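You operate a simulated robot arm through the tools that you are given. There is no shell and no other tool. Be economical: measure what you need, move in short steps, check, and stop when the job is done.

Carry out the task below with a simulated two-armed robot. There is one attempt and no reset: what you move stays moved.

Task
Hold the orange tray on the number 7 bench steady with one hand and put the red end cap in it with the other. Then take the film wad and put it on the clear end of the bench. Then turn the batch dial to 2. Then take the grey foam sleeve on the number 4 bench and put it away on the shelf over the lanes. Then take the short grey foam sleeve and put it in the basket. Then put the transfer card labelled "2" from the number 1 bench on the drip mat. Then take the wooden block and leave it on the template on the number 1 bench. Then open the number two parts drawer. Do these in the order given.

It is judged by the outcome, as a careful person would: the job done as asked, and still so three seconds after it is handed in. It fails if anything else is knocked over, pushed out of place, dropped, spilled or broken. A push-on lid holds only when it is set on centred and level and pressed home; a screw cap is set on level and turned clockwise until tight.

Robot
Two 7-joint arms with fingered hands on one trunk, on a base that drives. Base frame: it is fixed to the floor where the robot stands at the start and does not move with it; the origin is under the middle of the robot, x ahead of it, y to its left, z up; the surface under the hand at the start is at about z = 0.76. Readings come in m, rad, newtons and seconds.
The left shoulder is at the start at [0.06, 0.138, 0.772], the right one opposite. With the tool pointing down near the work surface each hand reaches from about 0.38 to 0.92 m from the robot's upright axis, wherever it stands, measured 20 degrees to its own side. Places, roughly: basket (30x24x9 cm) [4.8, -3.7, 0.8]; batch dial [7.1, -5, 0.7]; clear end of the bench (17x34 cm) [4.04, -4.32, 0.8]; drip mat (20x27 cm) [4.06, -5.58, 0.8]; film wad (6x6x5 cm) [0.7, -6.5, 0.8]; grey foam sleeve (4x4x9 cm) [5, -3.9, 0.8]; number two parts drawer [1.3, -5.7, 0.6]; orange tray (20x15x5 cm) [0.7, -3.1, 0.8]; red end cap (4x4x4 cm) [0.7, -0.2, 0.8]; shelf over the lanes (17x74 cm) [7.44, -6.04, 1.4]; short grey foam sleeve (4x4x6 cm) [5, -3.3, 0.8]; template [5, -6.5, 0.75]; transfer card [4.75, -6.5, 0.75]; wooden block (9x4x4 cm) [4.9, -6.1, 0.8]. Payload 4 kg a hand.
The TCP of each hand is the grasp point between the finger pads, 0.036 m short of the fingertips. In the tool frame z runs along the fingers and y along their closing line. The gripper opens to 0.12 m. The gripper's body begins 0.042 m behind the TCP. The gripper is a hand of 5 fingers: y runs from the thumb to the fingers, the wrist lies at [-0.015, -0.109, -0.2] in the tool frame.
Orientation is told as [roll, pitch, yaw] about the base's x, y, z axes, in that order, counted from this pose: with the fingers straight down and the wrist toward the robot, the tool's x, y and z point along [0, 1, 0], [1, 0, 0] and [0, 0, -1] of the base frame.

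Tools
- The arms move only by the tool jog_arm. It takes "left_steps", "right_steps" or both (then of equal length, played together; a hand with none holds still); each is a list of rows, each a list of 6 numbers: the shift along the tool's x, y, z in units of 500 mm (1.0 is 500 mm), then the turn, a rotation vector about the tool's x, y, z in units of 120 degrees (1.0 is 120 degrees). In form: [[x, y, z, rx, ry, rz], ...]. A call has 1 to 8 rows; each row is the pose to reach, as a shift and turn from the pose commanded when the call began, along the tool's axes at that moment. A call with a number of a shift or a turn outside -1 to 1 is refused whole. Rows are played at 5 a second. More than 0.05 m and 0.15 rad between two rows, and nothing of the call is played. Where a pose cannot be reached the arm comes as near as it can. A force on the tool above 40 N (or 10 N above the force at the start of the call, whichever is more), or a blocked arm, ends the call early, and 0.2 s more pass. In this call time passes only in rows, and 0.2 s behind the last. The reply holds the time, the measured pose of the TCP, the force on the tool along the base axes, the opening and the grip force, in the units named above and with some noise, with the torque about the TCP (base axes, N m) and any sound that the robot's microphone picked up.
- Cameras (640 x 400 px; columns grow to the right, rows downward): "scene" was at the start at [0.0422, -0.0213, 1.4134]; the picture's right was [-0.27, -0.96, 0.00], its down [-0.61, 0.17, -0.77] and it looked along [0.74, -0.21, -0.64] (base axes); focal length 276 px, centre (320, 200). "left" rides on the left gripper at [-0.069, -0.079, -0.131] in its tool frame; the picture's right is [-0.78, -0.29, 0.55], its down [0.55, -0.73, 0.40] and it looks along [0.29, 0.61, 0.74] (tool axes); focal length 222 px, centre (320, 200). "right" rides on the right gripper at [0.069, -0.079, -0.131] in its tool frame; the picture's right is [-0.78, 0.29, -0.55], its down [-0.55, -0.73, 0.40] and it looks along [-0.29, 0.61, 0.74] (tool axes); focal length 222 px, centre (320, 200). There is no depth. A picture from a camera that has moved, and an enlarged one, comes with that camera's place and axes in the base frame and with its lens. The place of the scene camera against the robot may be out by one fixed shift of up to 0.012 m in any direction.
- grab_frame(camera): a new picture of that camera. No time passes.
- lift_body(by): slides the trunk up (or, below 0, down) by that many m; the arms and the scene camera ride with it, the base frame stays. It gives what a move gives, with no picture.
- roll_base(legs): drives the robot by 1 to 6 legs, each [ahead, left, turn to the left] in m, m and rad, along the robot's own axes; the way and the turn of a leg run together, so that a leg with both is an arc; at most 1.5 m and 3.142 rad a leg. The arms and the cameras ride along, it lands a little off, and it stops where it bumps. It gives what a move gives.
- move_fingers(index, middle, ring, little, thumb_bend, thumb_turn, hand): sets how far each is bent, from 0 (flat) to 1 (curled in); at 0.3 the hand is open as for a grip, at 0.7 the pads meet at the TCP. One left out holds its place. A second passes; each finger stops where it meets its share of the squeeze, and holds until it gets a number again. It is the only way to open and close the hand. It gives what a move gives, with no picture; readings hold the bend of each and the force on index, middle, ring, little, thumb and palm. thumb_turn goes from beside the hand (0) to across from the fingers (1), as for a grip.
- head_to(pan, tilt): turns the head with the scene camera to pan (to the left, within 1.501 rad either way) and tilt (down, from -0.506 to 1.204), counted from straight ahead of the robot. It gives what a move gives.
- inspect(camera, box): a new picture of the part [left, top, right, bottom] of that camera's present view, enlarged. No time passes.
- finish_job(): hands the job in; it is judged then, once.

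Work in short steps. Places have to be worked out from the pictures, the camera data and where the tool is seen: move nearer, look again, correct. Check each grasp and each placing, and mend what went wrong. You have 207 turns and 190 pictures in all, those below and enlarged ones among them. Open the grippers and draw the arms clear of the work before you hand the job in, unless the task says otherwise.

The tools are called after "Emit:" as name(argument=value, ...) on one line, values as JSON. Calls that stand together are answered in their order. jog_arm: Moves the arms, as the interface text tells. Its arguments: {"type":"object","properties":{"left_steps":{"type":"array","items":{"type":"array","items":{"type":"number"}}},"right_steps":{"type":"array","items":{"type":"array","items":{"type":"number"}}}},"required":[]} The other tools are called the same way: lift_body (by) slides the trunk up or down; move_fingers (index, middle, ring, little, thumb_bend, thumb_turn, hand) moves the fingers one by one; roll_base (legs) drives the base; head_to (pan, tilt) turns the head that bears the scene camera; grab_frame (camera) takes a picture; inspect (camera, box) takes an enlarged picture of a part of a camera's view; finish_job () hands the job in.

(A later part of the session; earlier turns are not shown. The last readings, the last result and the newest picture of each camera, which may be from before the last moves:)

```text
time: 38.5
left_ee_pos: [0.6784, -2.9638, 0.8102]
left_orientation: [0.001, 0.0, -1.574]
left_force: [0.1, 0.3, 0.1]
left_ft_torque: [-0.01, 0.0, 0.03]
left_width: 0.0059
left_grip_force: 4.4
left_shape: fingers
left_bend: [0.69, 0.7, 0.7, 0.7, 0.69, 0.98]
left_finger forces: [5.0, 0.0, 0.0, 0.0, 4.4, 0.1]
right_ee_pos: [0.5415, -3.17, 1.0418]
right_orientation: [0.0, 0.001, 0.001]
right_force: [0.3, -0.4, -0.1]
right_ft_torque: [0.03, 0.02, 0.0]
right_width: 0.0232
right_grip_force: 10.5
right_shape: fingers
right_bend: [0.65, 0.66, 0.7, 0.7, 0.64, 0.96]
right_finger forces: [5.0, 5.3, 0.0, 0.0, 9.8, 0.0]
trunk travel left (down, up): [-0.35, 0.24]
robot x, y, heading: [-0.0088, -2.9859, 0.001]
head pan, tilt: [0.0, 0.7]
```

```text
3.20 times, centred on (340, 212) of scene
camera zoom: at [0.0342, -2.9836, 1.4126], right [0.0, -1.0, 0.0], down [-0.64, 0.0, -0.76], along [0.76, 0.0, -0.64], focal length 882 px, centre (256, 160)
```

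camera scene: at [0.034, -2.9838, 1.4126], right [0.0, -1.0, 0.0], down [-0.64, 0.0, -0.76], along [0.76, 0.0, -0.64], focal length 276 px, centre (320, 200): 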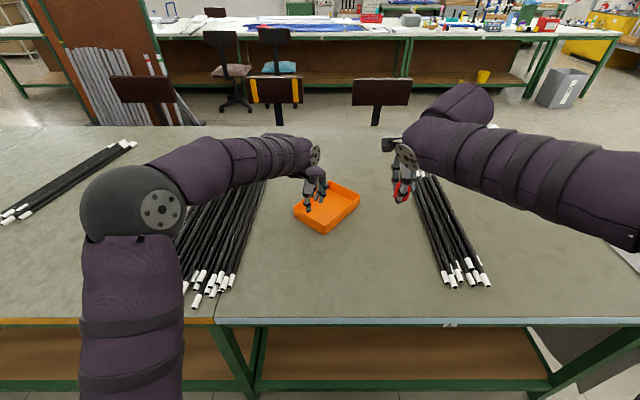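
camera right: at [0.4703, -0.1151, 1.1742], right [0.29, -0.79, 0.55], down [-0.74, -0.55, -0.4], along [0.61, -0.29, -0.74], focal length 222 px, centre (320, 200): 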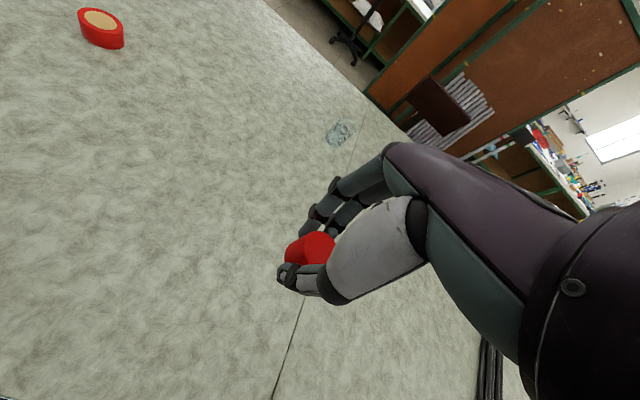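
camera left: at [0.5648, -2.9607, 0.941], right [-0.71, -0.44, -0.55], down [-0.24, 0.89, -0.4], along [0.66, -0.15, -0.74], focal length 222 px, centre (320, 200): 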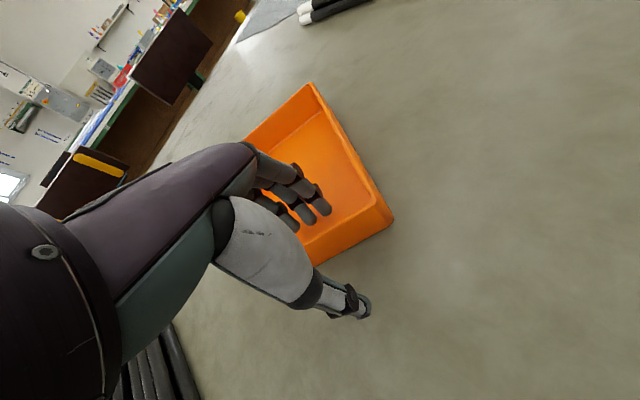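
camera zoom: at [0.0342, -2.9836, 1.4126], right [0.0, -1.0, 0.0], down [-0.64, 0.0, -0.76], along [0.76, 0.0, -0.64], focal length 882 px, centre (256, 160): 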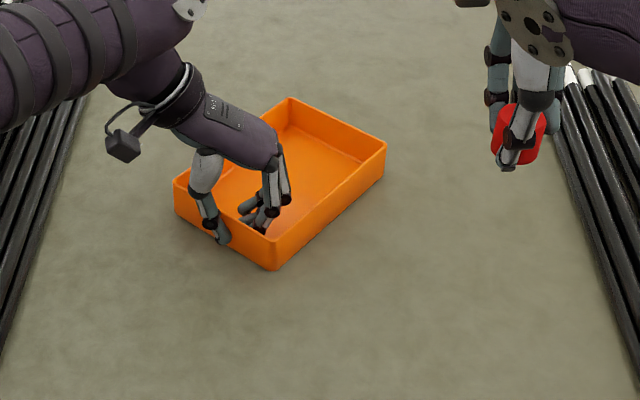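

The tray did not follow the twist (hand slipped around). New plan: unpinch, then place the hand inside, spread it against both long walls, and turn the tray that way.

Emit:
move_fingers(hand="left", index=0.6, middle=0.6, ring=0.6, little=0.6, thumb_bend=0.6)

Emit:
jog_arm(left_steps=[[0, 0, -0.05, 0, 0, 0], [0, 0, -0.12, 0, 0, 0], [0, 0, -0.2, 0, 0, 0], [0, 0, -0.22, 0, 0, -0.07], [0, 0, -0.22, 0, 0, -0.14], [0, 0, -0.22, 0, 0, -0.21], [0, 0, -0.22, 0, 0, -0.28], [0, 0, -0.22, 0, 0, -0.35]])

Emit:
jog_arm(left_steps=[[0, 0, 0, 0, 0, -0.07], [0, 0, 0, 0, 0, -0.14], [0, 0, 0, 0, 0, -0.21], [0, 0, 0, 0, 0, -0.28], [0, 0, 0, 0, 0, -0.35], [0, 0, 0, 0, 0, -0.42], [0, 0, 0, 0, 0, -0.49], [0, 0, 0, 0, 0, -0.56]])

Emit:
jog_arm(left_steps=[[0, 0, 0, 0, 0, -0.07], [0, 0, 0, 0, 0, -0.14], [0, 0, 0, 0, 0, -0.21], [0, 0, 0, 0, 0, -0.275]])

Emit:
grab_frame(camera="scene")

```text
time: 39.5
left_ee_pos: [0.6776, -2.9652, 0.8092]
left_orientation: [0.0, 0.0, -1.572]
left_force: [-0.3, -0.5, -0.2]
left_ft_torque: [-0.04, 0.03, 0.02]
left_width: 0.0296
left_grip_force: 0.1
left_shape: fingers
left_bend: [0.6, 0.6, 0.6, 0.6, 0.6, 0.98]
left_finger forces: [0.1, 0.0, 0.1, 0.0, 0.0, 0.0]
right_ee_pos: [0.5414, -3.1716, 1.043]
right_orientation: [0.001, -0.001, 0.0]
right_force: [0.6, -1.0, 0.3]
right_ft_torque: [-0.01, -0.01, 0.01]
right_width: 0.0231
right_grip_force: 10.0
right_shape: fingers
right_bend: [0.65, 0.66, 0.7, 0.7, 0.64, 0.96]
right_finger forces: [5.0, 5.2, 0.0, 0.0, 9.7, 0.0]
trunk travel left (down, up): [-0.35, 0.24]
robot x, y, heading: [-0.0087, -2.9809, -0.003]
head pan, tilt: [0.0, 0.7]
```

```text
time: 41.3
left_ee_pos: [0.679, -2.9647, 0.9189]
left_orientation: [0.001, -0.001, -0.834]
left_force: [0.1, -0.6, 0.7]
left_ft_torque: [-0.01, 0.0, -0.02]
left_width: 0.0296
left_grip_force: 0.0
left_shape: fingers
left_bend: [0.6, 0.6, 0.6, 0.6, 0.6, 0.98]
left_finger forces: [0.1, 0.1, 0.0, 0.1, 0.0, 0.0]
right_ee_pos: [0.5398, -3.1705, 1.0429]
right_orientation: [0.001, -0.001, 0.0]
right_force: [0.5, -0.4, -0.1]
right_ft_torque: [-0.02, -0.01, 0.02]
right_width: 0.0237
right_grip_force: 10.6
right_shape: fingers
right_bend: [0.65, 0.66, 0.7, 0.7, 0.64, 0.96]
right_finger forces: [5.0, 5.3, 0.0, 0.0, 9.8, 0.0]
trunk travel left (down, up): [-0.35, 0.24]
robot x, y, heading: [-0.0104, -2.988, 0.0]
head pan, tilt: [0.0, 0.7]
```

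```text
time: 43.1
left_ee_pos: [0.6785, -2.9647, 0.9178]
left_orientation: [-0.001, -0.001, 0.337]
left_force: [-0.5, 0.9, 1.0]
left_ft_torque: [0.01, -0.01, 0.03]
left_width: 0.0294
left_grip_force: 0.0
left_shape: fingers
left_bend: [0.6, 0.6, 0.6, 0.6, 0.6, 0.98]
left_finger forces: [0.0, 0.1, 0.0, 0.0, 0.0, 0.0]
right_ee_pos: [0.5416, -3.1707, 1.0412]
right_orientation: [0.0, 0.0, -0.001]
right_force: [-0.8, 0.1, 0.4]
right_ft_torque: [-0.03, -0.01, -0.01]
right_width: 0.0235
right_grip_force: 10.1
right_shape: fingers
right_bend: [0.65, 0.66, 0.7, 0.7, 0.64, 0.96]
right_finger forces: [5.2, 5.3, 0.1, 0.1, 9.7, 0.0]
trunk travel left (down, up): [-0.35, 0.24]
robot x, y, heading: [-0.0101, -2.9831, -0.001]
head pan, tilt: [0.0, 0.7]
```

```text
time: 44.1
left_ee_pos: [0.679, -2.9642, 0.9186]
left_orientation: [0.0, -0.001, 0.913]
left_force: [-0.2, -0.3, 0.2]
left_ft_torque: [-0.01, 0.03, -0.02]
left_width: 0.0293
left_grip_force: 0.1
left_shape: fingers
left_bend: [0.6, 0.6, 0.6, 0.6, 0.6, 0.98]
left_finger forces: [0.0, 0.0, 0.0, 0.0, 0.0, 0.0]
right_ee_pos: [0.5419, -3.1713, 1.0424]
right_orientation: [0.0, 0.0, 0.0]
right_force: [0.8, -0.5, 0.1]
right_ft_torque: [-0.02, -0.01, -0.01]
right_width: 0.0235
right_grip_force: 10.5
right_shape: fingers
right_bend: [0.65, 0.66, 0.7, 0.7, 0.64, 0.96]
right_finger forces: [4.9, 5.3, 0.0, 0.0, 9.7, 0.0]
trunk travel left (down, up): [-0.35, 0.24]
robot x, y, heading: [-0.0101, -2.9841, -0.001]
head pan, tilt: [0.0, 0.7]
```

```text
164 pictures are left
camera scene: at [0.0343, -2.9837, 1.4126], right [0.0, -1.0, 0.0], down [-0.64, 0.0, -0.76], along [0.76, 0.0, -0.64], focal length 276 px, centre (320, 200)
```

scene: 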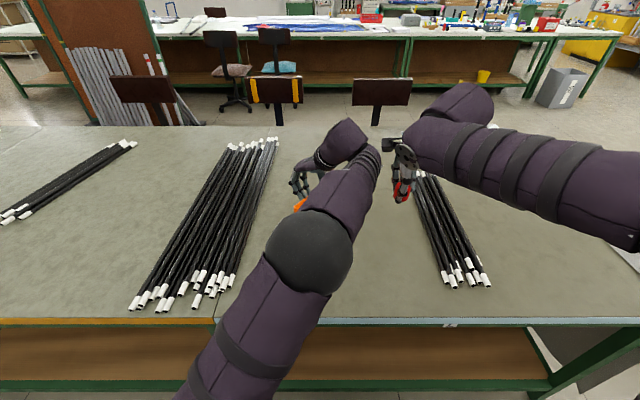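

The 52° yaw is reachable. I move above the tray's left-centre and shift the right hand aside for clearance.

Emit:
jog_arm(left_steps=[[0, 0, 0, 0, 0, 0], [-0.045, 0.004, 0, 0, 0, 0], [-0.09, 0.009, 0, 0, 0, 0], [-0.1286, 0.0134, 0, 0, 0, 0]], right_steps=[[-0.06, 0, 0, 0, 0, 0], [-0.12, 0, 0, 0, 0, 0], [-0.18, 0, 0, 0, 0, 0], [-0.24, 0, 0, 0, 0, 0]])

Emit:
move_fingers(hand="left", index=0.4, middle=0.4, ring=0.4, little=0.4, thumb_bend=0.4)

Emit:
grab_frame(camera="left")

Emit:
grab_frame(camera="right")

```text
time: 45.1
left_ee_pos: [0.7346, -2.9992, 0.9187]
left_orientation: [0.0, 0.002, 0.909]
left_force: [0.4, 0.0, 0.2]
left_ft_torque: [0.0, -0.03, -0.03]
left_width: 0.0295
left_grip_force: 0.1
left_shape: fingers
left_bend: [0.6, 0.6, 0.6, 0.6, 0.6, 0.98]
left_finger forces: [0.0, 0.0, 0.0, 0.0, 0.1, 0.0]
right_ee_pos: [0.5392, -3.2923, 1.0425]
right_orientation: [0.0, -0.002, 0.0]
right_force: [0.1, 0.2, -0.4]
right_ft_torque: [-0.02, 0.02, 0.01]
right_width: 0.0236
right_grip_force: 9.5
right_shape: fingers
right_bend: [0.65, 0.66, 0.7, 0.7, 0.64, 0.96]
right_finger forces: [4.9, 5.2, 0.0, 0.0, 9.7, 0.0]
trunk travel left (down, up): [-0.35, 0.24]
robot x, y, heading: [-0.0101, -2.9854, 0.004]
head pan, tilt: [0.0, 0.7]
```

```text
time: 46.1
left_ee_pos: [0.7349, -2.9992, 0.9189]
left_orientation: [0.001, 0.0, 0.91]
left_force: [-0.4, 0.1, 0.5]
left_ft_torque: [0.01, 0.0, 0.0]
left_width: 0.0896
left_grip_force: 0.0
left_shape: fingers
left_bend: [0.4, 0.4, 0.4, 0.4, 0.4, 0.96]
left_finger forces: [0.0, 0.0, 0.1, 0.0, 0.0, 0.0]
right_ee_pos: [0.5401, -3.2927, 1.0426]
right_orientation: [0.001, 0.002, 0.001]
right_force: [0.6, 0.7, -0.8]
right_ft_torque: [0.01, 0.01, 0.01]
right_width: 0.0235
right_grip_force: 10.2
right_shape: fingers
right_bend: [0.65, 0.66, 0.7, 0.7, 0.64, 0.96]
right_finger forces: [4.9, 5.2, 0.0, 0.0, 9.6, 0.1]
trunk travel left (down, up): [-0.35, 0.24]
robot x, y, heading: [-0.0138, -2.9854, 0.004]
head pan, tilt: [0.0, 0.7]
```

```text
163 pictures are left
camera left: at [0.7405, -3.1038, 1.0499], right [0.44, -0.71, -0.55], down [-0.88, -0.24, -0.4], along [0.15, 0.66, -0.74], focal length 222 px, centre (320, 200)
```

left: 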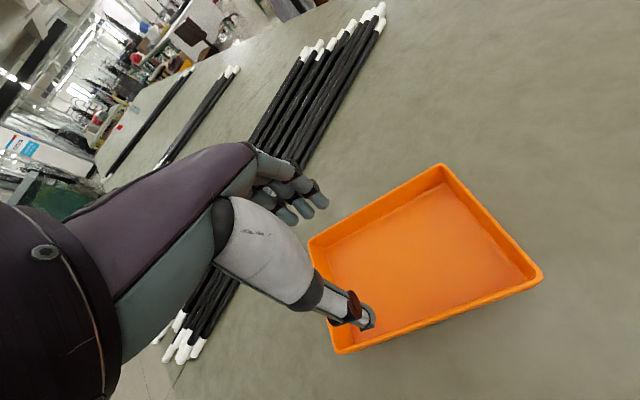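

```text
162 pictures are left
camera right: at [0.4609, -3.2216, 1.174], right [0.29, -0.79, 0.55], down [-0.74, -0.55, -0.4], along [0.61, -0.29, -0.74], focal length 222 px, centre (320, 200)
```

right: 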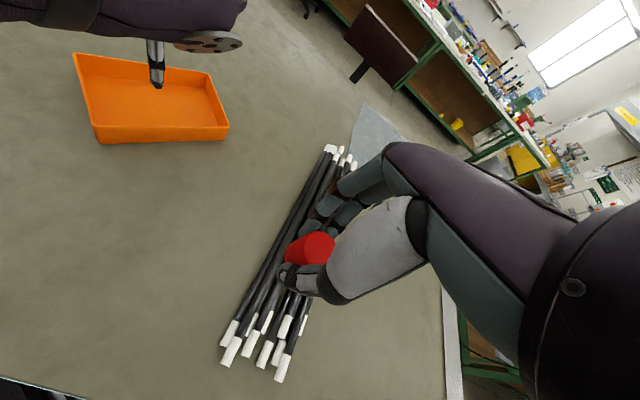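

Refined tray pose: centre (0.760, -3.017), long axis 49.5° off, inner width about 0.12. I fine-position and lower the open hand inside.

Emit:
jog_arm(left_steps=[[-0.032, 0.003, 0, 0, 0, 0.022], [-0.032, 0.003, 0.08, 0, 0, 0.022], [-0.032, 0.003, 0.14, 0, 0, 0.022], [-0.032, 0.003, 0.18, 0, 0, 0.022], [-0.032, 0.003, 0.21, 0, 0, 0.022]])

Emit:
grab_frame(camera="left")

Emit:
inspect(camera="right", box=[40, 0, 280, 150])

```text
time: 47.3
left_ee_pos: [0.7467, -3.008, 0.8226]
left_orientation: [-0.01, -0.012, 0.861]
left_force: [-4.6, -3.1, 36.2]
left_ft_torque: [2.17, -1.26, 0.24]
left_width: 0.0882
left_grip_force: 17.9
left_shape: fingers
left_bend: [0.4, 0.36, 0.4, 0.4, 0.41, 0.96]
left_finger forces: [0.0, 34.3, 0.0, 0.0, 1.8, 0.0]
right_ee_pos: [0.5375, -3.2931, 1.0457]
right_orientation: [0.0, -0.003, 0.001]
right_force: [-0.1, -0.3, 0.5]
right_ft_torque: [0.0, 0.03, 0.0]
right_width: 0.0233
right_grip_force: 9.9
right_shape: fingers
right_bend: [0.65, 0.66, 0.7, 0.7, 0.64, 0.96]
right_finger forces: [5.0, 5.2, 0.0, 0.1, 9.5, 0.1]
trunk travel left (down, up): [-0.35, 0.24]
robot x, y, heading: [-0.0083, -2.9861, -0.0]
head pan, tilt: [0.0, 0.7]
```

```text
161 pictures are left
camera left: at [0.7457, -3.1134, 0.954], right [0.41, -0.73, -0.54], down [-0.89, -0.2, -0.41], along [0.19, 0.65, -0.73], focal length 222 px, centre (320, 200)
```

left: 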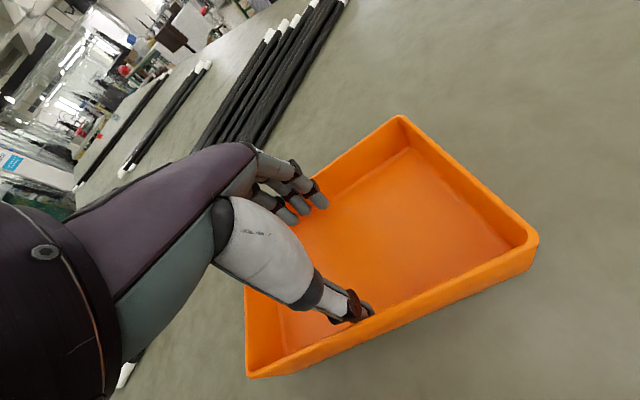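

```text
2.67 times, centred on (160, 75) of right
camera zoom: at [0.4575, -3.2223, 1.1763], right [0.29, -0.79, 0.55], down [-0.73, -0.55, -0.4], along [0.61, -0.29, -0.74], focal length 592 px, centre (747, 533)
```

zoom: 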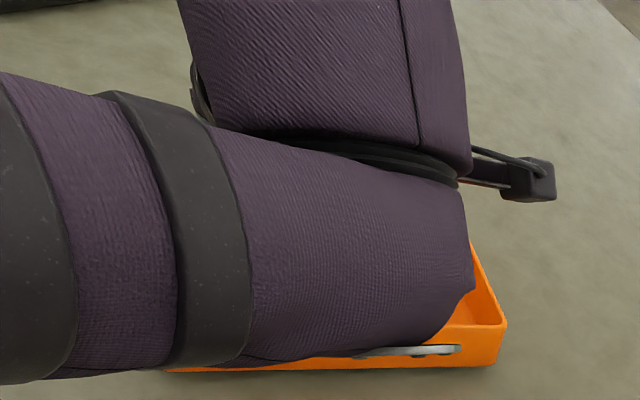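

The middle finger landed on something (36 N), likely the far wall's rim. I lift, narrow the hand and retry.

Emit:
jog_arm(left_steps=[[0, 0, -0.04, 0, 0, 0], [0, 0, -0.1, 0, 0, 0]])

Emit:
move_fingers(hand="left", index=0.52, middle=0.52, ring=0.52, little=0.52, thumb_bend=0.52)

Emit:
grab_frame(camera="left")

Emit:
grab_frame(camera="scene")

```text
time: 47.9
left_ee_pos: [0.7488, -3.0065, 0.8615]
left_orientation: [0.001, 0.002, 0.866]
left_force: [0.0, -0.2, 0.2]
left_ft_torque: [0.01, 0.0, -0.03]
left_width: 0.0899
left_grip_force: 0.1
left_shape: fingers
left_bend: [0.4, 0.4, 0.4, 0.4, 0.4, 0.96]
left_finger forces: [0.0, 0.0, 0.1, 0.1, 0.0, 0.0]
right_ee_pos: [0.5414, -3.292, 1.042]
right_orientation: [0.001, -0.001, -0.001]
right_force: [-0.4, -0.9, -0.5]
right_ft_torque: [0.04, 0.01, 0.01]
right_width: 0.0233
right_grip_force: 10.1
right_shape: fingers
right_bend: [0.65, 0.66, 0.7, 0.7, 0.64, 0.96]
right_finger forces: [5.0, 5.3, 0.0, 0.0, 9.6, 0.0]
trunk travel left (down, up): [-0.35, 0.24]
robot x, y, heading: [-0.009, -2.9849, -0.001]
head pan, tilt: [0.0, 0.7]
```

```text
time: 48.9
left_ee_pos: [0.7489, -3.0075, 0.8628]
left_orientation: [0.0, 0.0, 0.864]
left_force: [-0.2, 0.0, -0.2]
left_ft_torque: [0.04, 0.01, 0.0]
left_width: 0.0546
left_grip_force: 0.1
left_shape: fingers
left_bend: [0.52, 0.52, 0.52, 0.52, 0.52, 0.97]
left_finger forces: [0.1, 0.1, 0.0, 0.1, 0.1, 0.0]
right_ee_pos: [0.5413, -3.2925, 1.0421]
right_orientation: [0.0, -0.001, 0.001]
right_force: [0.4, -0.4, -0.1]
right_ft_torque: [-0.02, 0.0, -0.02]
right_width: 0.0233
right_grip_force: 9.5
right_shape: fingers
right_bend: [0.65, 0.66, 0.7, 0.7, 0.64, 0.96]
right_finger forces: [5.0, 5.3, 0.0, 0.1, 9.6, 0.0]
trunk travel left (down, up): [-0.35, 0.24]
robot x, y, heading: [-0.0139, -2.9878, 0.001]
head pan, tilt: [0.0, 0.7]
```

```text
159 pictures are left
camera left: at [0.7497, -3.1124, 0.9945], right [0.41, -0.73, -0.55], down [-0.9, -0.2, -0.4], along [0.18, 0.65, -0.74], focal length 222 px, centre (320, 200)
```

left: 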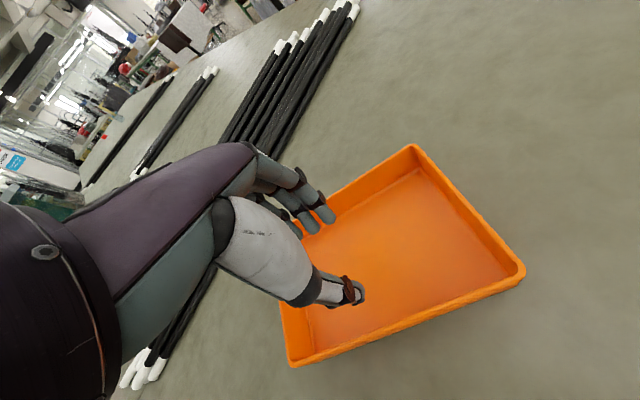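

```text
158 pictures are left
camera scene: at [0.0342, -2.9836, 1.4126], right [0.0, -1.0, 0.0], down [-0.64, 0.0, -0.76], along [0.76, 0.0, -0.64], focal length 276 px, centre (320, 200)
```

scene: 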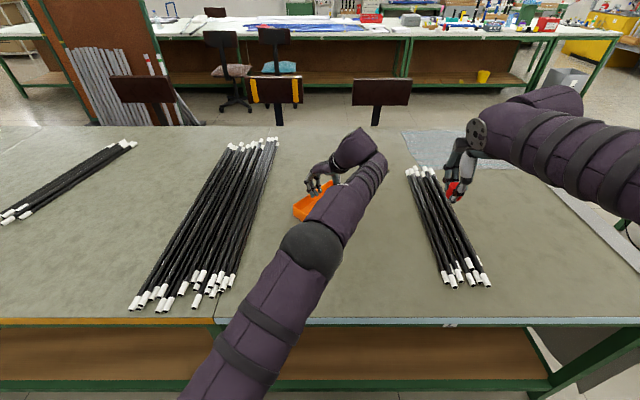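

Tray unmoved. With the hand narrower I lower it inside.

Emit:
jog_arm(left_steps=[[0, 0, 0.04, 0, 0, 0], [0, 0, 0.07, 0, 0, 0], [0, 0, 0.095, 0, 0, 0]])

Emit:
move_fingers(hand="left", index=0.4, middle=0.4, ring=0.4, little=0.4, thumb_bend=0.42)

Emit:
grab_frame(camera="left")

```text
time: 49.7
left_ee_pos: [0.7451, -3.0068, 0.8151]
left_orientation: [0.001, 0.0, 0.864]
left_force: [-0.2, 0.2, 0.1]
left_ft_torque: [-0.01, 0.01, 0.02]
left_width: 0.0544
left_grip_force: 0.0
left_shape: fingers
left_bend: [0.52, 0.52, 0.52, 0.52, 0.52, 0.97]
left_finger forces: [0.1, 0.0, 0.0, 0.0, 0.1, 0.0]
right_ee_pos: [0.541, -3.2924, 1.0431]
right_orientation: [0.0, 0.001, -0.001]
right_force: [-0.6, 0.4, -0.2]
right_ft_torque: [0.01, 0.04, -0.01]
right_width: 0.0232
right_grip_force: 10.3
right_shape: fingers
right_bend: [0.65, 0.66, 0.7, 0.7, 0.64, 0.96]
right_finger forces: [5.0, 5.2, 0.0, 0.0, 9.6, 0.1]
trunk travel left (down, up): [-0.35, 0.24]
robot x, y, heading: [-0.0104, -2.9863, 0.002]
head pan, tilt: [0.0, 0.7]
```

```text
time: 50.7
left_ee_pos: [0.7437, -3.009, 0.8162]
left_orientation: [0.0, 0.0, 0.864]
left_force: [-0.9, -0.1, 1.1]
left_ft_torque: [0.01, 0.04, -0.01]
left_width: 0.0866
left_grip_force: 0.8
left_shape: fingers
left_bend: [0.4, 0.41, 0.4, 0.4, 0.42, 0.96]
left_finger forces: [0.0, 0.7, 0.1, 0.0, 0.1, 0.1]
right_ee_pos: [0.5418, -3.2923, 1.0435]
right_orientation: [0.0, 0.0, 0.001]
right_force: [-0.3, 0.7, -0.7]
right_ft_torque: [0.01, 0.01, 0.03]
right_width: 0.0232
right_grip_force: 9.5
right_shape: fingers
right_bend: [0.65, 0.66, 0.7, 0.7, 0.64, 0.96]
right_finger forces: [5.0, 5.4, 0.0, 0.0, 9.6, 0.1]
trunk travel left (down, up): [-0.35, 0.24]
robot x, y, heading: [-0.0097, -2.9849, -0.001]
head pan, tilt: [0.0, 0.7]
```

```text
157 pictures are left
camera left: at [0.7469, -3.1131, 0.9468], right [0.41, -0.73, -0.55], down [-0.9, -0.2, -0.4], along [0.18, 0.65, -0.74], focal length 222 px, centre (320, 200)
```

left: 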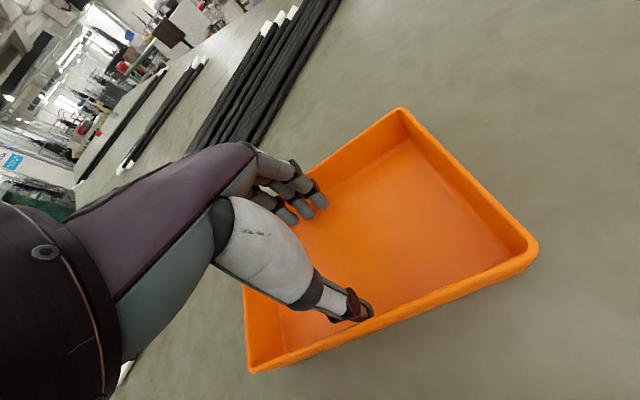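

Thumb and fingers nearly touch both long walls inside. I now turn the hand -49.5° while carrying it to the original location.

Emit:
jog_arm(left_steps=[[0.007, -0.019, 0, 0, 0, 0.0516], [0.014, -0.038, 0, 0, 0, 0.103], [0.021, -0.057, 0, 0, 0, 0.155], [0.028, -0.076, 0, 0, 0, 0.206], [0.035, -0.095, 0, 0, 0, 0.258], [0.042, -0.114, 0, 0, 0, 0.31], [0.05, -0.133, 0, 0, 0, 0.361], [0.057, -0.152, 0, 0, 0, 0.413]])

Emit:
grab_frame(camera="left")

Emit:
inspect(camera="scene", box=[240, 150, 440, 275])

```text
time: 52.5
left_ee_pos: [0.6754, -3.0463, 0.8168]
left_orientation: [0.001, 0.0, -0.001]
left_force: [0.4, 0.2, 0.4]
left_ft_torque: [0.05, -0.06, 0.03]
left_width: 0.0852
left_grip_force: 1.2
left_shape: fingers
left_bend: [0.4, 0.4, 0.4, 0.4, 0.43, 0.96]
left_finger forces: [0.0, 0.2, 1.1, 0.0, 1.3, 0.0]
right_ee_pos: [0.5411, -3.2918, 1.0424]
right_orientation: [-0.001, 0.0, 0.0]
right_force: [-0.2, -0.3, 0.1]
right_ft_torque: [0.03, -0.02, 0.02]
right_width: 0.0234
right_grip_force: 9.5
right_shape: fingers
right_bend: [0.65, 0.66, 0.7, 0.7, 0.64, 0.96]
right_finger forces: [5.0, 5.3, 0.0, 0.1, 9.6, 0.0]
trunk travel left (down, up): [-0.35, 0.24]
robot x, y, heading: [-0.0091, -2.9844, -0.001]
head pan, tilt: [0.0, 0.7]
```

```text
156 pictures are left
camera left: at [0.5964, -3.1156, 0.9482], right [-0.29, -0.78, -0.55], down [-0.73, 0.55, -0.4], along [0.61, 0.29, -0.74], focal length 222 px, centre (320, 200)
```

left: 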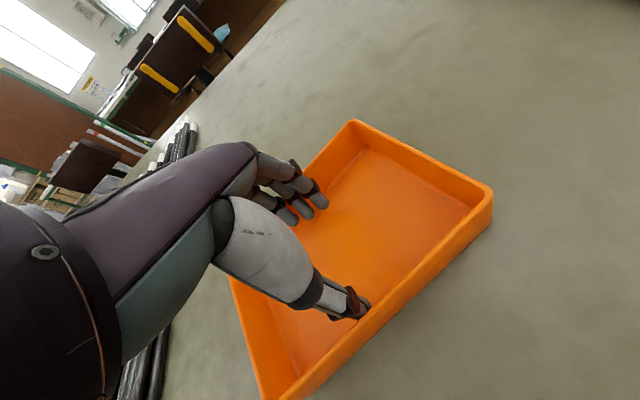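

```text
3.20 times, centred on (340, 212) of scene
camera zoom: at [0.0341, -2.9835, 1.4126], right [0.0, -1.0, 0.0], down [-0.64, 0.0, -0.76], along [0.76, 0.0, -0.64], focal length 882 px, centre (256, 160)
```

zoom: 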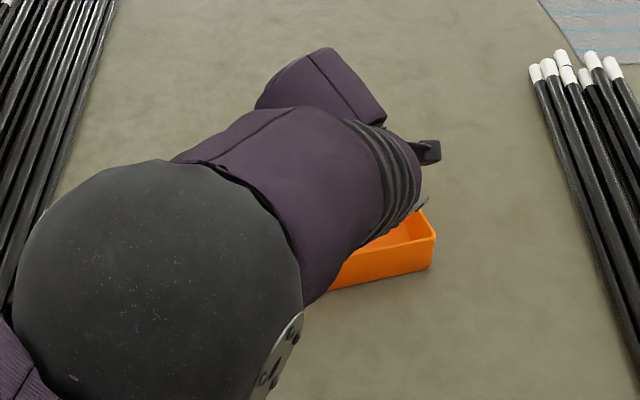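

The tray followed with 16° left and is centred at (0.68, -3.053). Another 16° turn.

Emit:
jog_arm(left_steps=[[0, 0, 0, 0, 0, 0.05], [0, 0, 0, 0, 0, 0.1], [0, -0.006, 0, 0, 0, 0.14]])

Emit:
grab_frame(camera="left")

```text
time: 53.3
left_ee_pos: [0.6724, -3.0466, 0.8175]
left_orientation: [-0.001, 0.0, -0.295]
left_force: [-0.1, 0.0, 0.6]
left_ft_torque: [0.01, -0.02, -0.03]
left_width: 0.0866
left_grip_force: 1.0
left_shape: fingers
left_bend: [0.4, 0.4, 0.4, 0.4, 0.42, 0.96]
left_finger forces: [0.0, 0.1, 0.0, 0.1, 0.8, 0.0]
right_ee_pos: [0.541, -3.2928, 1.0421]
right_orientation: [0.0, -0.001, 0.001]
right_force: [-1.1, 0.0, -0.6]
right_ft_torque: [-0.02, 0.01, -0.01]
right_width: 0.0232
right_grip_force: 10.5
right_shape: fingers
right_bend: [0.65, 0.66, 0.7, 0.7, 0.64, 0.96]
right_finger forces: [5.0, 5.3, 0.1, 0.0, 9.6, 0.1]
trunk travel left (down, up): [-0.35, 0.24]
robot x, y, heading: [-0.0127, -2.985, -0.0]
head pan, tilt: [0.0, 0.7]
```

```text
154 pictures are left
camera left: at [0.5759, -3.0893, 0.9477], right [-0.51, -0.67, -0.55], down [-0.54, 0.74, -0.4], along [0.67, 0.1, -0.74], focal length 222 px, centre (320, 200)
```

left: 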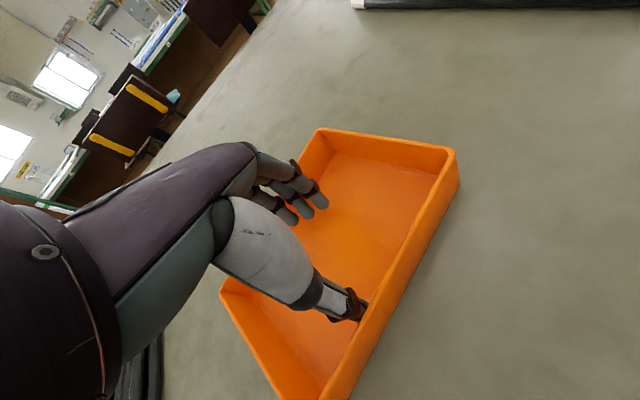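

The last turn mostly slipped. I narrow the hand, realign with the tray (15° yaw), spread more firmly, then turn again.

Emit:
move_fingers(hand="left", index=0.52, middle=0.52, ring=0.52, little=0.52, thumb_bend=0.52)

Emit:
jog_arm(left_steps=[[0, 0, 0, 0, 0, -0.07], [0, 0, 0, 0, 0, -0.14], [0, 0, 0, 0, 0, -0.21], [0.0, 0.01, 0, 0, 0, -0.27]])

Emit:
move_fingers(hand="left", index=0.3, middle=0.3, ring=0.3, little=0.3, thumb_bend=0.3)

Emit:
grab_frame(camera="left")

```text
time: 54.3
left_ee_pos: [0.6715, -3.0468, 0.8163]
left_orientation: [0.0, 0.0, -0.293]
left_force: [-0.5, -0.2, 0.2]
left_ft_torque: [-0.01, 0.02, 0.04]
left_width: 0.0545
left_grip_force: 0.1
left_shape: fingers
left_bend: [0.52, 0.52, 0.52, 0.52, 0.52, 0.97]
left_finger forces: [0.0, 0.1, 0.0, 0.0, 0.0, 0.0]
right_ee_pos: [0.541, -3.2927, 1.0429]
right_orientation: [0.001, -0.001, 0.0]
right_force: [-0.1, 0.1, 0.0]
right_ft_torque: [-0.01, 0.01, -0.06]
right_width: 0.0231
right_grip_force: 9.7
right_shape: fingers
right_bend: [0.65, 0.66, 0.7, 0.7, 0.64, 0.96]
right_finger forces: [4.9, 5.2, 0.0, 0.0, 9.6, 0.0]
trunk travel left (down, up): [-0.35, 0.24]
robot x, y, heading: [-0.0165, -2.9864, -0.004]
head pan, tilt: [0.0, 0.7]
```

```text
time: 55.3
left_ee_pos: [0.6782, -3.049, 0.8165]
left_orientation: [-0.001, 0.001, 0.275]
left_force: [-0.2, 0.0, -0.1]
left_ft_torque: [-0.02, 0.0, 0.01]
left_width: 0.0544
left_grip_force: 0.0
left_shape: fingers
left_bend: [0.52, 0.52, 0.52, 0.52, 0.52, 0.97]
left_finger forces: [0.1, 0.0, 0.0, 0.0, 0.1, 0.0]
right_ee_pos: [0.5408, -3.2918, 1.0421]
right_orientation: [-0.001, -0.001, 0.0]
right_force: [0.5, -0.1, -0.7]
right_ft_torque: [-0.03, 0.02, -0.01]
right_width: 0.0234
right_grip_force: 10.0
right_shape: fingers
right_bend: [0.65, 0.66, 0.7, 0.7, 0.64, 0.96]
right_finger forces: [4.9, 5.3, 0.1, 0.0, 9.6, 0.0]
trunk travel left (down, up): [-0.35, 0.24]
robot x, y, heading: [-0.0115, -2.9876, 0.003]
head pan, tilt: [0.0, 0.7]
```

```text
time: 56.3
left_ee_pos: [0.6782, -3.0475, 0.8164]
left_orientation: [0.0, -0.001, 0.271]
left_force: [0.0, 0.5, 3.2]
left_ft_torque: [0.1, -0.15, 0.15]
left_width: 0.1001
left_grip_force: 14.2
left_shape: fingers
left_bend: [0.3, 0.37, 0.32, 0.3, 0.38, 0.96]
left_finger forces: [0.4, 11.0, 3.3, 0.1, 14.4, 0.1]
right_ee_pos: [0.5404, -3.2932, 1.0437]
right_orientation: [-0.001, 0.002, -0.002]
right_force: [-0.1, -0.8, 0.0]
right_ft_torque: [-0.02, 0.0, 0.0]
right_width: 0.0232
right_grip_force: 9.9
right_shape: fingers
right_bend: [0.65, 0.66, 0.7, 0.7, 0.64, 0.96]
right_finger forces: [5.0, 5.2, 0.1, 0.0, 9.6, 0.1]
trunk travel left (down, up): [-0.35, 0.24]
robot x, y, heading: [-0.0135, -2.983, -0.003]
head pan, tilt: [0.0, 0.7]
```

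```text
153 pictures are left
camera left: at [0.62, -3.1363, 0.9482], right [-0.07, -0.83, -0.55], down [-0.86, 0.33, -0.4], along [0.51, 0.44, -0.74], focal length 222 px, centre (320, 200)
```

left: 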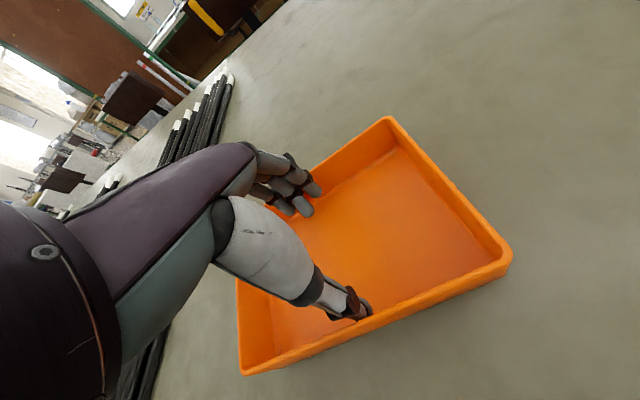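

Firm spread (14 N). Turn -15.5°.

Emit:
jog_arm(left_steps=[[0, 0, 0, 0, 0, 0.045], [0, 0, 0, 0, 0, 0.09], [0, 0, 0, 0, 0, 0.13]])

Emit:
grab_frame(camera="left")

```text
time: 57.1
left_ee_pos: [0.6778, -3.0489, 0.8175]
left_orientation: [0.0, 0.001, -0.004]
left_force: [-0.3, 1.5, 6.9]
left_ft_torque: [-0.01, -0.06, 0.35]
left_width: 0.1001
left_grip_force: 15.7
left_shape: fingers
left_bend: [0.3, 0.37, 0.32, 0.3, 0.38, 0.95]
left_finger forces: [0.0, 11.3, 4.2, 0.0, 15.4, 0.0]
right_ee_pos: [0.5404, -3.2921, 1.0424]
right_orientation: [0.0, 0.002, 0.0]
right_force: [-0.5, 0.3, 0.1]
right_ft_torque: [0.0, 0.03, 0.04]
right_width: 0.0232
right_grip_force: 9.6
right_shape: fingers
right_bend: [0.65, 0.66, 0.7, 0.7, 0.64, 0.96]
right_finger forces: [5.1, 5.3, 0.1, 0.1, 9.6, 0.0]
trunk travel left (down, up): [-0.35, 0.24]
robot x, y, heading: [-0.0087, -2.986, 0.002]
head pan, tilt: [0.0, 0.7]
```

```text
152 pictures are left
camera left: at [0.5981, -3.1176, 0.948], right [-0.29, -0.78, -0.55], down [-0.73, 0.55, -0.4], along [0.61, 0.29, -0.74], focal length 222 px, centre (320, 200)
```

left: 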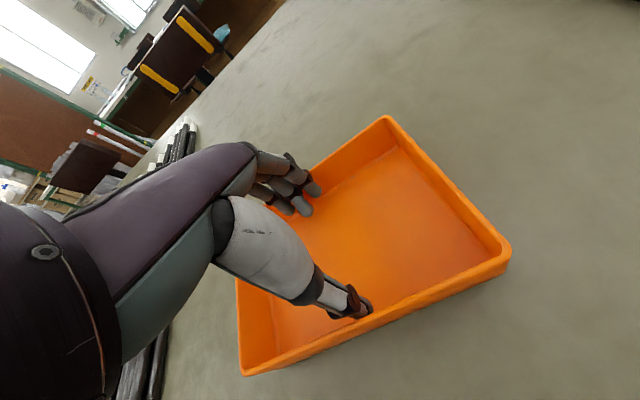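

The tray is aligned again, centre (0.681, -3.053). I nudge it -1 cm in y to its original spot, then narrow the hand and lift out.

Emit:
jog_arm(left_steps=[[-0.012, -0.004, 0, 0, 0, 0], [-0.024, -0.008, 0, 0, 0, 0]])

Emit:
move_fingers(hand="left", index=0.52, middle=0.52, ring=0.52, little=0.52, thumb_bend=0.52)

Emit:
jog_arm(left_steps=[[0, 0, -0.05, 0, 0, 0], [0, 0, -0.12, 0, 0, 0], [0, 0, -0.2, 0, 0, 0], [0.06, 0, -0.2, 0, 0, 0.07], [0.11, 0, -0.2, 0, 0, 0.14], [0.15, 0, -0.2, 0, 0, 0.21], [0.16, 0, -0.2, 0, 0, 0.28], [0.17, 0, -0.2, 0, 0, 0.35]])

Emit:
jog_arm(left_steps=[[0, 0, 0, 0, 0, 0.07], [0, 0, 0, 0, 0, 0.14], [0, 0, 0, 0, 0, 0.21], [0, 0, 0, 0, 0, 0.28], [0, 0, 0, 0, 0, 0.35], [0, 0, 0, 0, 0, 0.4]])

Emit:
inspect(camera="scene", box=[240, 150, 440, 275])

```text
time: 57.7
left_ee_pos: [0.6725, -3.0617, 0.817]
left_orientation: [0.001, 0.003, 0.001]
left_force: [0.6, 0.9, 1.6]
left_ft_torque: [0.04, -0.3, 0.09]
left_width: 0.1002
left_grip_force: 13.5
left_shape: fingers
left_bend: [0.3, 0.37, 0.31, 0.3, 0.38, 0.96]
left_finger forces: [0.1, 10.7, 2.0, 0.0, 13.2, 0.0]
right_ee_pos: [0.5408, -3.2921, 1.0425]
right_orientation: [0.001, -0.001, 0.0]
right_force: [-0.7, -1.1, -1.0]
right_ft_torque: [0.01, -0.02, 0.0]
right_width: 0.0233
right_grip_force: 9.5
right_shape: fingers
right_bend: [0.65, 0.66, 0.7, 0.7, 0.64, 0.96]
right_finger forces: [5.0, 5.2, 0.0, 0.1, 9.6, 0.0]
trunk travel left (down, up): [-0.35, 0.24]
robot x, y, heading: [-0.0089, -2.9818, 0.001]
head pan, tilt: [0.0, 0.7]
```

```text
time: 58.7
left_ee_pos: [0.673, -3.061, 0.8167]
left_orientation: [0.0, 0.002, -0.001]
left_force: [-0.4, 0.5, -0.2]
left_ft_torque: [0.02, -0.01, -0.03]
left_width: 0.0546
left_grip_force: 0.0
left_shape: fingers
left_bend: [0.52, 0.52, 0.52, 0.52, 0.52, 0.97]
left_finger forces: [0.1, 0.0, 0.1, 0.0, 0.0, 0.1]
right_ee_pos: [0.5411, -3.292, 1.0421]
right_orientation: [0.0, 0.001, -0.001]
right_force: [0.2, 0.2, -0.1]
right_ft_torque: [0.02, 0.0, 0.01]
right_width: 0.023
right_grip_force: 9.8
right_shape: fingers
right_bend: [0.65, 0.66, 0.7, 0.7, 0.64, 0.96]
right_finger forces: [5.0, 5.4, 0.1, 0.0, 9.6, 0.0]
trunk travel left (down, up): [-0.35, 0.24]
robot x, y, heading: [-0.0107, -2.9812, -0.002]
head pan, tilt: [0.0, 0.7]
```

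```text
time: 60.5
left_ee_pos: [0.6745, -2.9759, 0.9165]
left_orientation: [0.0, -0.001, -0.734]
left_force: [-0.6, -0.9, -0.3]
left_ft_torque: [-0.02, -0.02, -0.04]
left_width: 0.0544
left_grip_force: 0.0
left_shape: fingers
left_bend: [0.52, 0.52, 0.52, 0.52, 0.52, 0.97]
left_finger forces: [0.0, 0.0, 0.0, 0.0, 0.0, 0.1]
right_ee_pos: [0.5406, -3.2915, 1.043]
right_orientation: [0.0, 0.001, 0.0]
right_force: [0.5, -0.2, -0.1]
right_ft_torque: [0.04, -0.01, 0.02]
right_width: 0.0233
right_grip_force: 9.9
right_shape: fingers
right_bend: [0.65, 0.66, 0.7, 0.7, 0.64, 0.96]
right_finger forces: [4.9, 5.2, 0.0, 0.0, 9.5, 0.0]
trunk travel left (down, up): [-0.35, 0.24]
robot x, y, heading: [-0.01, -2.9882, 0.002]
head pan, tilt: [0.0, 0.7]
```

```text
time: 61.9
left_ee_pos: [0.6738, -2.9746, 0.9153]
left_orientation: [0.002, 0.0, -1.574]
left_force: [0.7, 0.4, 0.8]
left_ft_torque: [-0.02, -0.02, 0.0]
left_width: 0.0543
left_grip_force: 0.2
left_shape: fingers
left_bend: [0.52, 0.52, 0.52, 0.52, 0.52, 0.97]
left_finger forces: [0.0, 0.0, 0.0, 0.0, 0.1, 0.1]
right_ee_pos: [0.5401, -3.2924, 1.0435]
right_orientation: [0.0, -0.001, -0.002]
right_force: [-0.3, -0.6, -0.2]
right_ft_torque: [-0.02, 0.0, -0.01]
right_width: 0.0232
right_grip_force: 9.8
right_shape: fingers
right_bend: [0.65, 0.66, 0.7, 0.7, 0.64, 0.96]
right_finger forces: [5.0, 5.3, 0.1, 0.0, 9.7, 0.1]
trunk travel left (down, up): [-0.35, 0.24]
robot x, y, heading: [-0.012, -2.9875, -0.003]
head pan, tilt: [0.0, 0.7]
```

```text
3.20 times, centred on (340, 212) of scene
camera zoom: at [0.0343, -2.9836, 1.4126], right [0.0, -1.0, 0.0], down [-0.64, 0.0, -0.76], along [0.76, 0.0, -0.64], focal length 882 px, centre (256, 160)
```

zoom: 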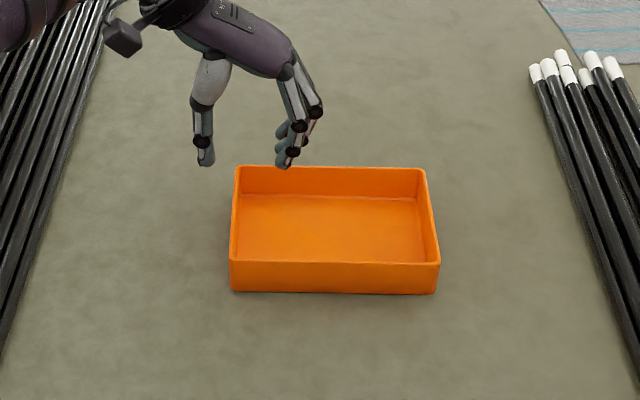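

The tray is back to its original pose. Now I repeat the light pinch on the left wall (0.70 only).

Emit:
move_fingers(hand="left", index=0.42, middle=0.42, ring=0.42, little=0.42, thumb_bend=0.42)

Emit:
jog_arm(left_steps=[[0.006, -0.023, 0, 0, 0, 0], [0.006, -0.023, 0.08, 0, 0, 0], [0.006, -0.023, 0.15, 0, 0, 0], [0.006, -0.023, 0.21, 0, 0, 0]])

Emit:
move_fingers(hand="left", index=0.7, middle=0.7, ring=0.7, little=0.7, thumb_bend=0.7)

Emit:
inspect(camera="scene", box=[240, 150, 440, 275])

```text
time: 62.9
left_ee_pos: [0.6747, -2.9749, 0.9159]
left_orientation: [-0.001, 0.0, -1.572]
left_force: [0.1, 0.4, -1.3]
left_ft_torque: [-0.03, 0.06, -0.01]
left_width: 0.0838
left_grip_force: 0.2
left_shape: fingers
left_bend: [0.42, 0.42, 0.42, 0.42, 0.42, 0.96]
left_finger forces: [0.0, 0.0, 0.0, 0.0, 0.1, 0.0]
right_ee_pos: [0.5409, -3.2918, 1.042]
right_orientation: [-0.001, 0.002, -0.001]
right_force: [-0.3, -1.4, -0.3]
right_ft_torque: [0.0, 0.03, 0.0]
right_width: 0.0233
right_grip_force: 10.2
right_shape: fingers
right_bend: [0.65, 0.66, 0.7, 0.7, 0.64, 0.96]
right_finger forces: [5.0, 5.4, 0.0, 0.1, 9.7, 0.1]
trunk travel left (down, up): [-0.35, 0.24]
robot x, y, heading: [-0.0093, -2.9869, 0.001]
head pan, tilt: [0.0, 0.7]
```

```text
time: 63.9
left_ee_pos: [0.6783, -2.9643, 0.8088]
left_orientation: [-0.001, -0.001, -1.572]
left_force: [0.4, -1.4, 0.8]
left_ft_torque: [-0.02, 0.03, 0.01]
left_width: 0.0839
left_grip_force: 0.0
left_shape: fingers
left_bend: [0.42, 0.42, 0.42, 0.42, 0.42, 0.96]
left_finger forces: [0.0, 0.0, 0.0, 0.0, 0.1, 0.1]
right_ee_pos: [0.5404, -3.2928, 1.0425]
right_orientation: [0.001, -0.001, -0.001]
right_force: [0.6, -0.1, -0.7]
right_ft_torque: [-0.01, -0.01, -0.02]
right_width: 0.0233
right_grip_force: 10.4
right_shape: fingers
right_bend: [0.65, 0.66, 0.7, 0.7, 0.64, 0.96]
right_finger forces: [5.0, 5.2, 0.0, 0.1, 9.6, 0.0]
trunk travel left (down, up): [-0.35, 0.24]
robot x, y, heading: [-0.0093, -2.9871, 0.002]
head pan, tilt: [0.0, 0.7]
```

```text
time: 64.9
left_ee_pos: [0.6785, -2.9664, 0.8109]
left_orientation: [0.0, 0.001, -1.571]
left_force: [-0.9, 0.4, -1.4]
left_ft_torque: [0.01, 0.03, -0.01]
left_width: 0.0029
left_grip_force: 0.6
left_shape: fingers
left_bend: [0.7, 0.7, 0.7, 0.7, 0.69, 0.99]
left_finger forces: [0.1, 0.3, 0.2, 0.1, 0.9, 0.0]
right_ee_pos: [0.54, -3.292, 1.0426]
right_orientation: [0.001, 0.0, 0.001]
right_force: [-0.6, -0.8, -0.2]
right_ft_torque: [0.01, -0.01, 0.01]
right_width: 0.0235
right_grip_force: 10.3
right_shape: fingers
right_bend: [0.65, 0.66, 0.7, 0.7, 0.64, 0.96]
right_finger forces: [5.1, 5.3, 0.1, 0.1, 9.5, 0.0]
trunk travel left (down, up): [-0.35, 0.24]
robot x, y, heading: [-0.0133, -2.9854, -0.001]
head pan, tilt: [0.0, 0.7]
```

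```text
3.20 times, centred on (340, 212) of scene
camera zoom: at [0.0343, -2.9835, 1.4126], right [0.0, -1.0, 0.0], down [-0.64, 0.0, -0.76], along [0.76, 0.0, -0.64], focal length 882 px, centre (256, 160)
```

zoom: 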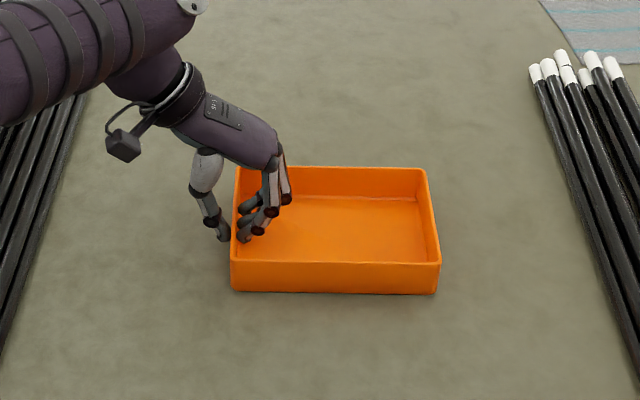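

Now bring the right hand with the cap over the tray's right half.

Emit:
jog_arm(right_steps=[[0.064, 0.046, 0.04, 0, 0, 0], [0.128, 0.091, 0.08, 0, 0, 0], [0.192, 0.137, 0.12, 0, 0, 0], [0.256, 0.183, 0.16, 0, 0, 0], [0.32, 0.228, 0.2, 0, 0, 0], [0.384, 0.274, 0.24, 0, 0, 0]])

Emit:
grab_frame(camera="right")

Emit:
inspect(camera="scene", box=[240, 150, 440, 275])

```text
time: 66.3
left_ee_pos: [0.6791, -2.9645, 0.8083]
left_orientation: [0.0, 0.0, -1.569]
left_force: [-0.5, 0.5, -0.1]
left_ft_torque: [0.04, 0.01, 0.0]
left_width: 0.0023
left_grip_force: 1.1
left_shape: fingers
left_bend: [0.7, 0.7, 0.7, 0.7, 0.69, 1.0]
left_finger forces: [0.3, 0.5, 0.2, 0.0, 1.1, 0.0]
right_ee_pos: [0.6745, -3.1011, 0.9215]
right_orientation: [0.0, 0.0, -0.003]
right_force: [-0.4, 0.0, 0.1]
right_ft_torque: [0.01, -0.02, -0.02]
right_width: 0.0235
right_grip_force: 10.0
right_shape: fingers
right_bend: [0.65, 0.66, 0.7, 0.7, 0.64, 0.96]
right_finger forces: [5.0, 5.3, 0.0, 0.1, 9.6, 0.1]
trunk travel left (down, up): [-0.35, 0.24]
robot x, y, heading: [-0.0128, -2.985, -0.0]
head pan, tilt: [0.0, 0.7]
```

```text
149 pictures are left
camera right: at [0.596, -3.0303, 1.0525], right [0.29, -0.79, 0.55], down [-0.74, -0.55, -0.4], along [0.61, -0.29, -0.74], focal length 222 px, centre (320, 200)
```

right: 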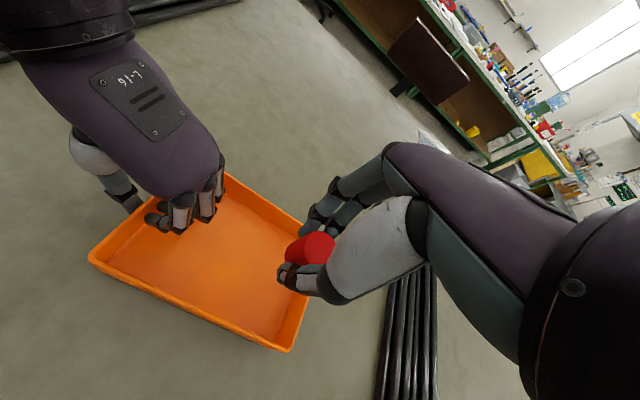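

```text
3.20 times, centred on (340, 212) of scene
camera zoom: at [0.0344, -2.9833, 1.4126], right [0.0, -1.0, 0.0], down [-0.64, 0.0, -0.76], along [0.76, 0.0, -0.64], focal length 882 px, centre (256, 160)
```

zoom: 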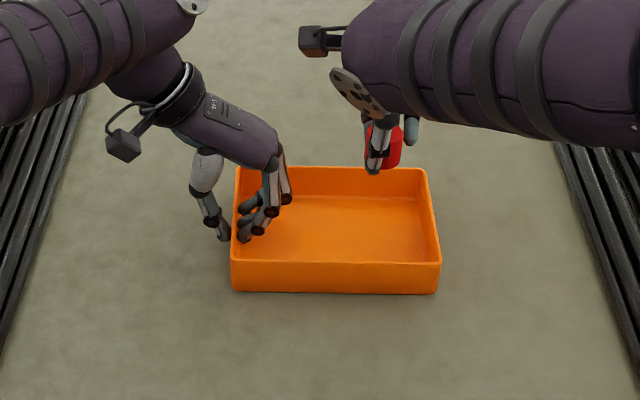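

Clear of the other hand. Lower the cap to just above the tray floor.

Emit:
jog_arm(right_steps=[[0, 0, 0.07, 0, 0, 0], [0, 0, 0.13, 0, 0, 0], [0, 0, 0.18, 0, 0, 0], [0, 0, 0.216, 0, 0, 0]])

Emit:
inspect(camera="scene", box=[240, 150, 440, 275])

```text
time: 67.3
left_ee_pos: [0.6787, -2.9649, 0.8106]
left_orientation: [0.001, -0.001, -1.57]
left_force: [-0.1, -0.7, 0.1]
left_ft_torque: [0.03, 0.0, -0.01]
left_width: 0.0024
left_grip_force: 0.8
left_shape: fingers
left_bend: [0.7, 0.7, 0.7, 0.7, 0.69, 0.99]
left_finger forces: [0.2, 0.4, 0.2, 0.0, 1.0, 0.0]
right_ee_pos: [0.6776, -3.0997, 0.8128]
right_orientation: [-0.001, -0.001, 0.0]
right_force: [0.8, 0.3, -0.3]
right_ft_torque: [-0.01, -0.01, 0.0]
right_width: 0.0233
right_grip_force: 9.8
right_shape: fingers
right_bend: [0.65, 0.66, 0.7, 0.7, 0.64, 0.96]
right_finger forces: [4.9, 5.3, 0.1, 0.1, 9.5, 0.0]
trunk travel left (down, up): [-0.35, 0.24]
robot x, y, heading: [-0.0103, -2.9845, -0.004]
head pan, tilt: [0.0, 0.7]
```

```text
3.20 times, centred on (340, 212) of scene
camera zoom: at [0.0343, -2.9835, 1.4126], right [0.0, -1.0, 0.0], down [-0.64, 0.0, -0.76], along [0.76, 0.0, -0.64], focal length 882 px, centre (256, 160)
```

zoom: 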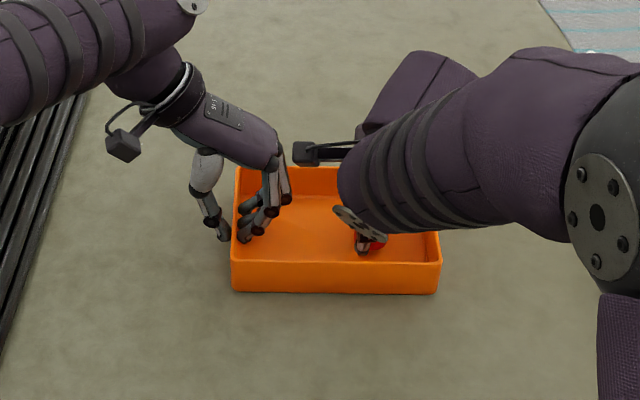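

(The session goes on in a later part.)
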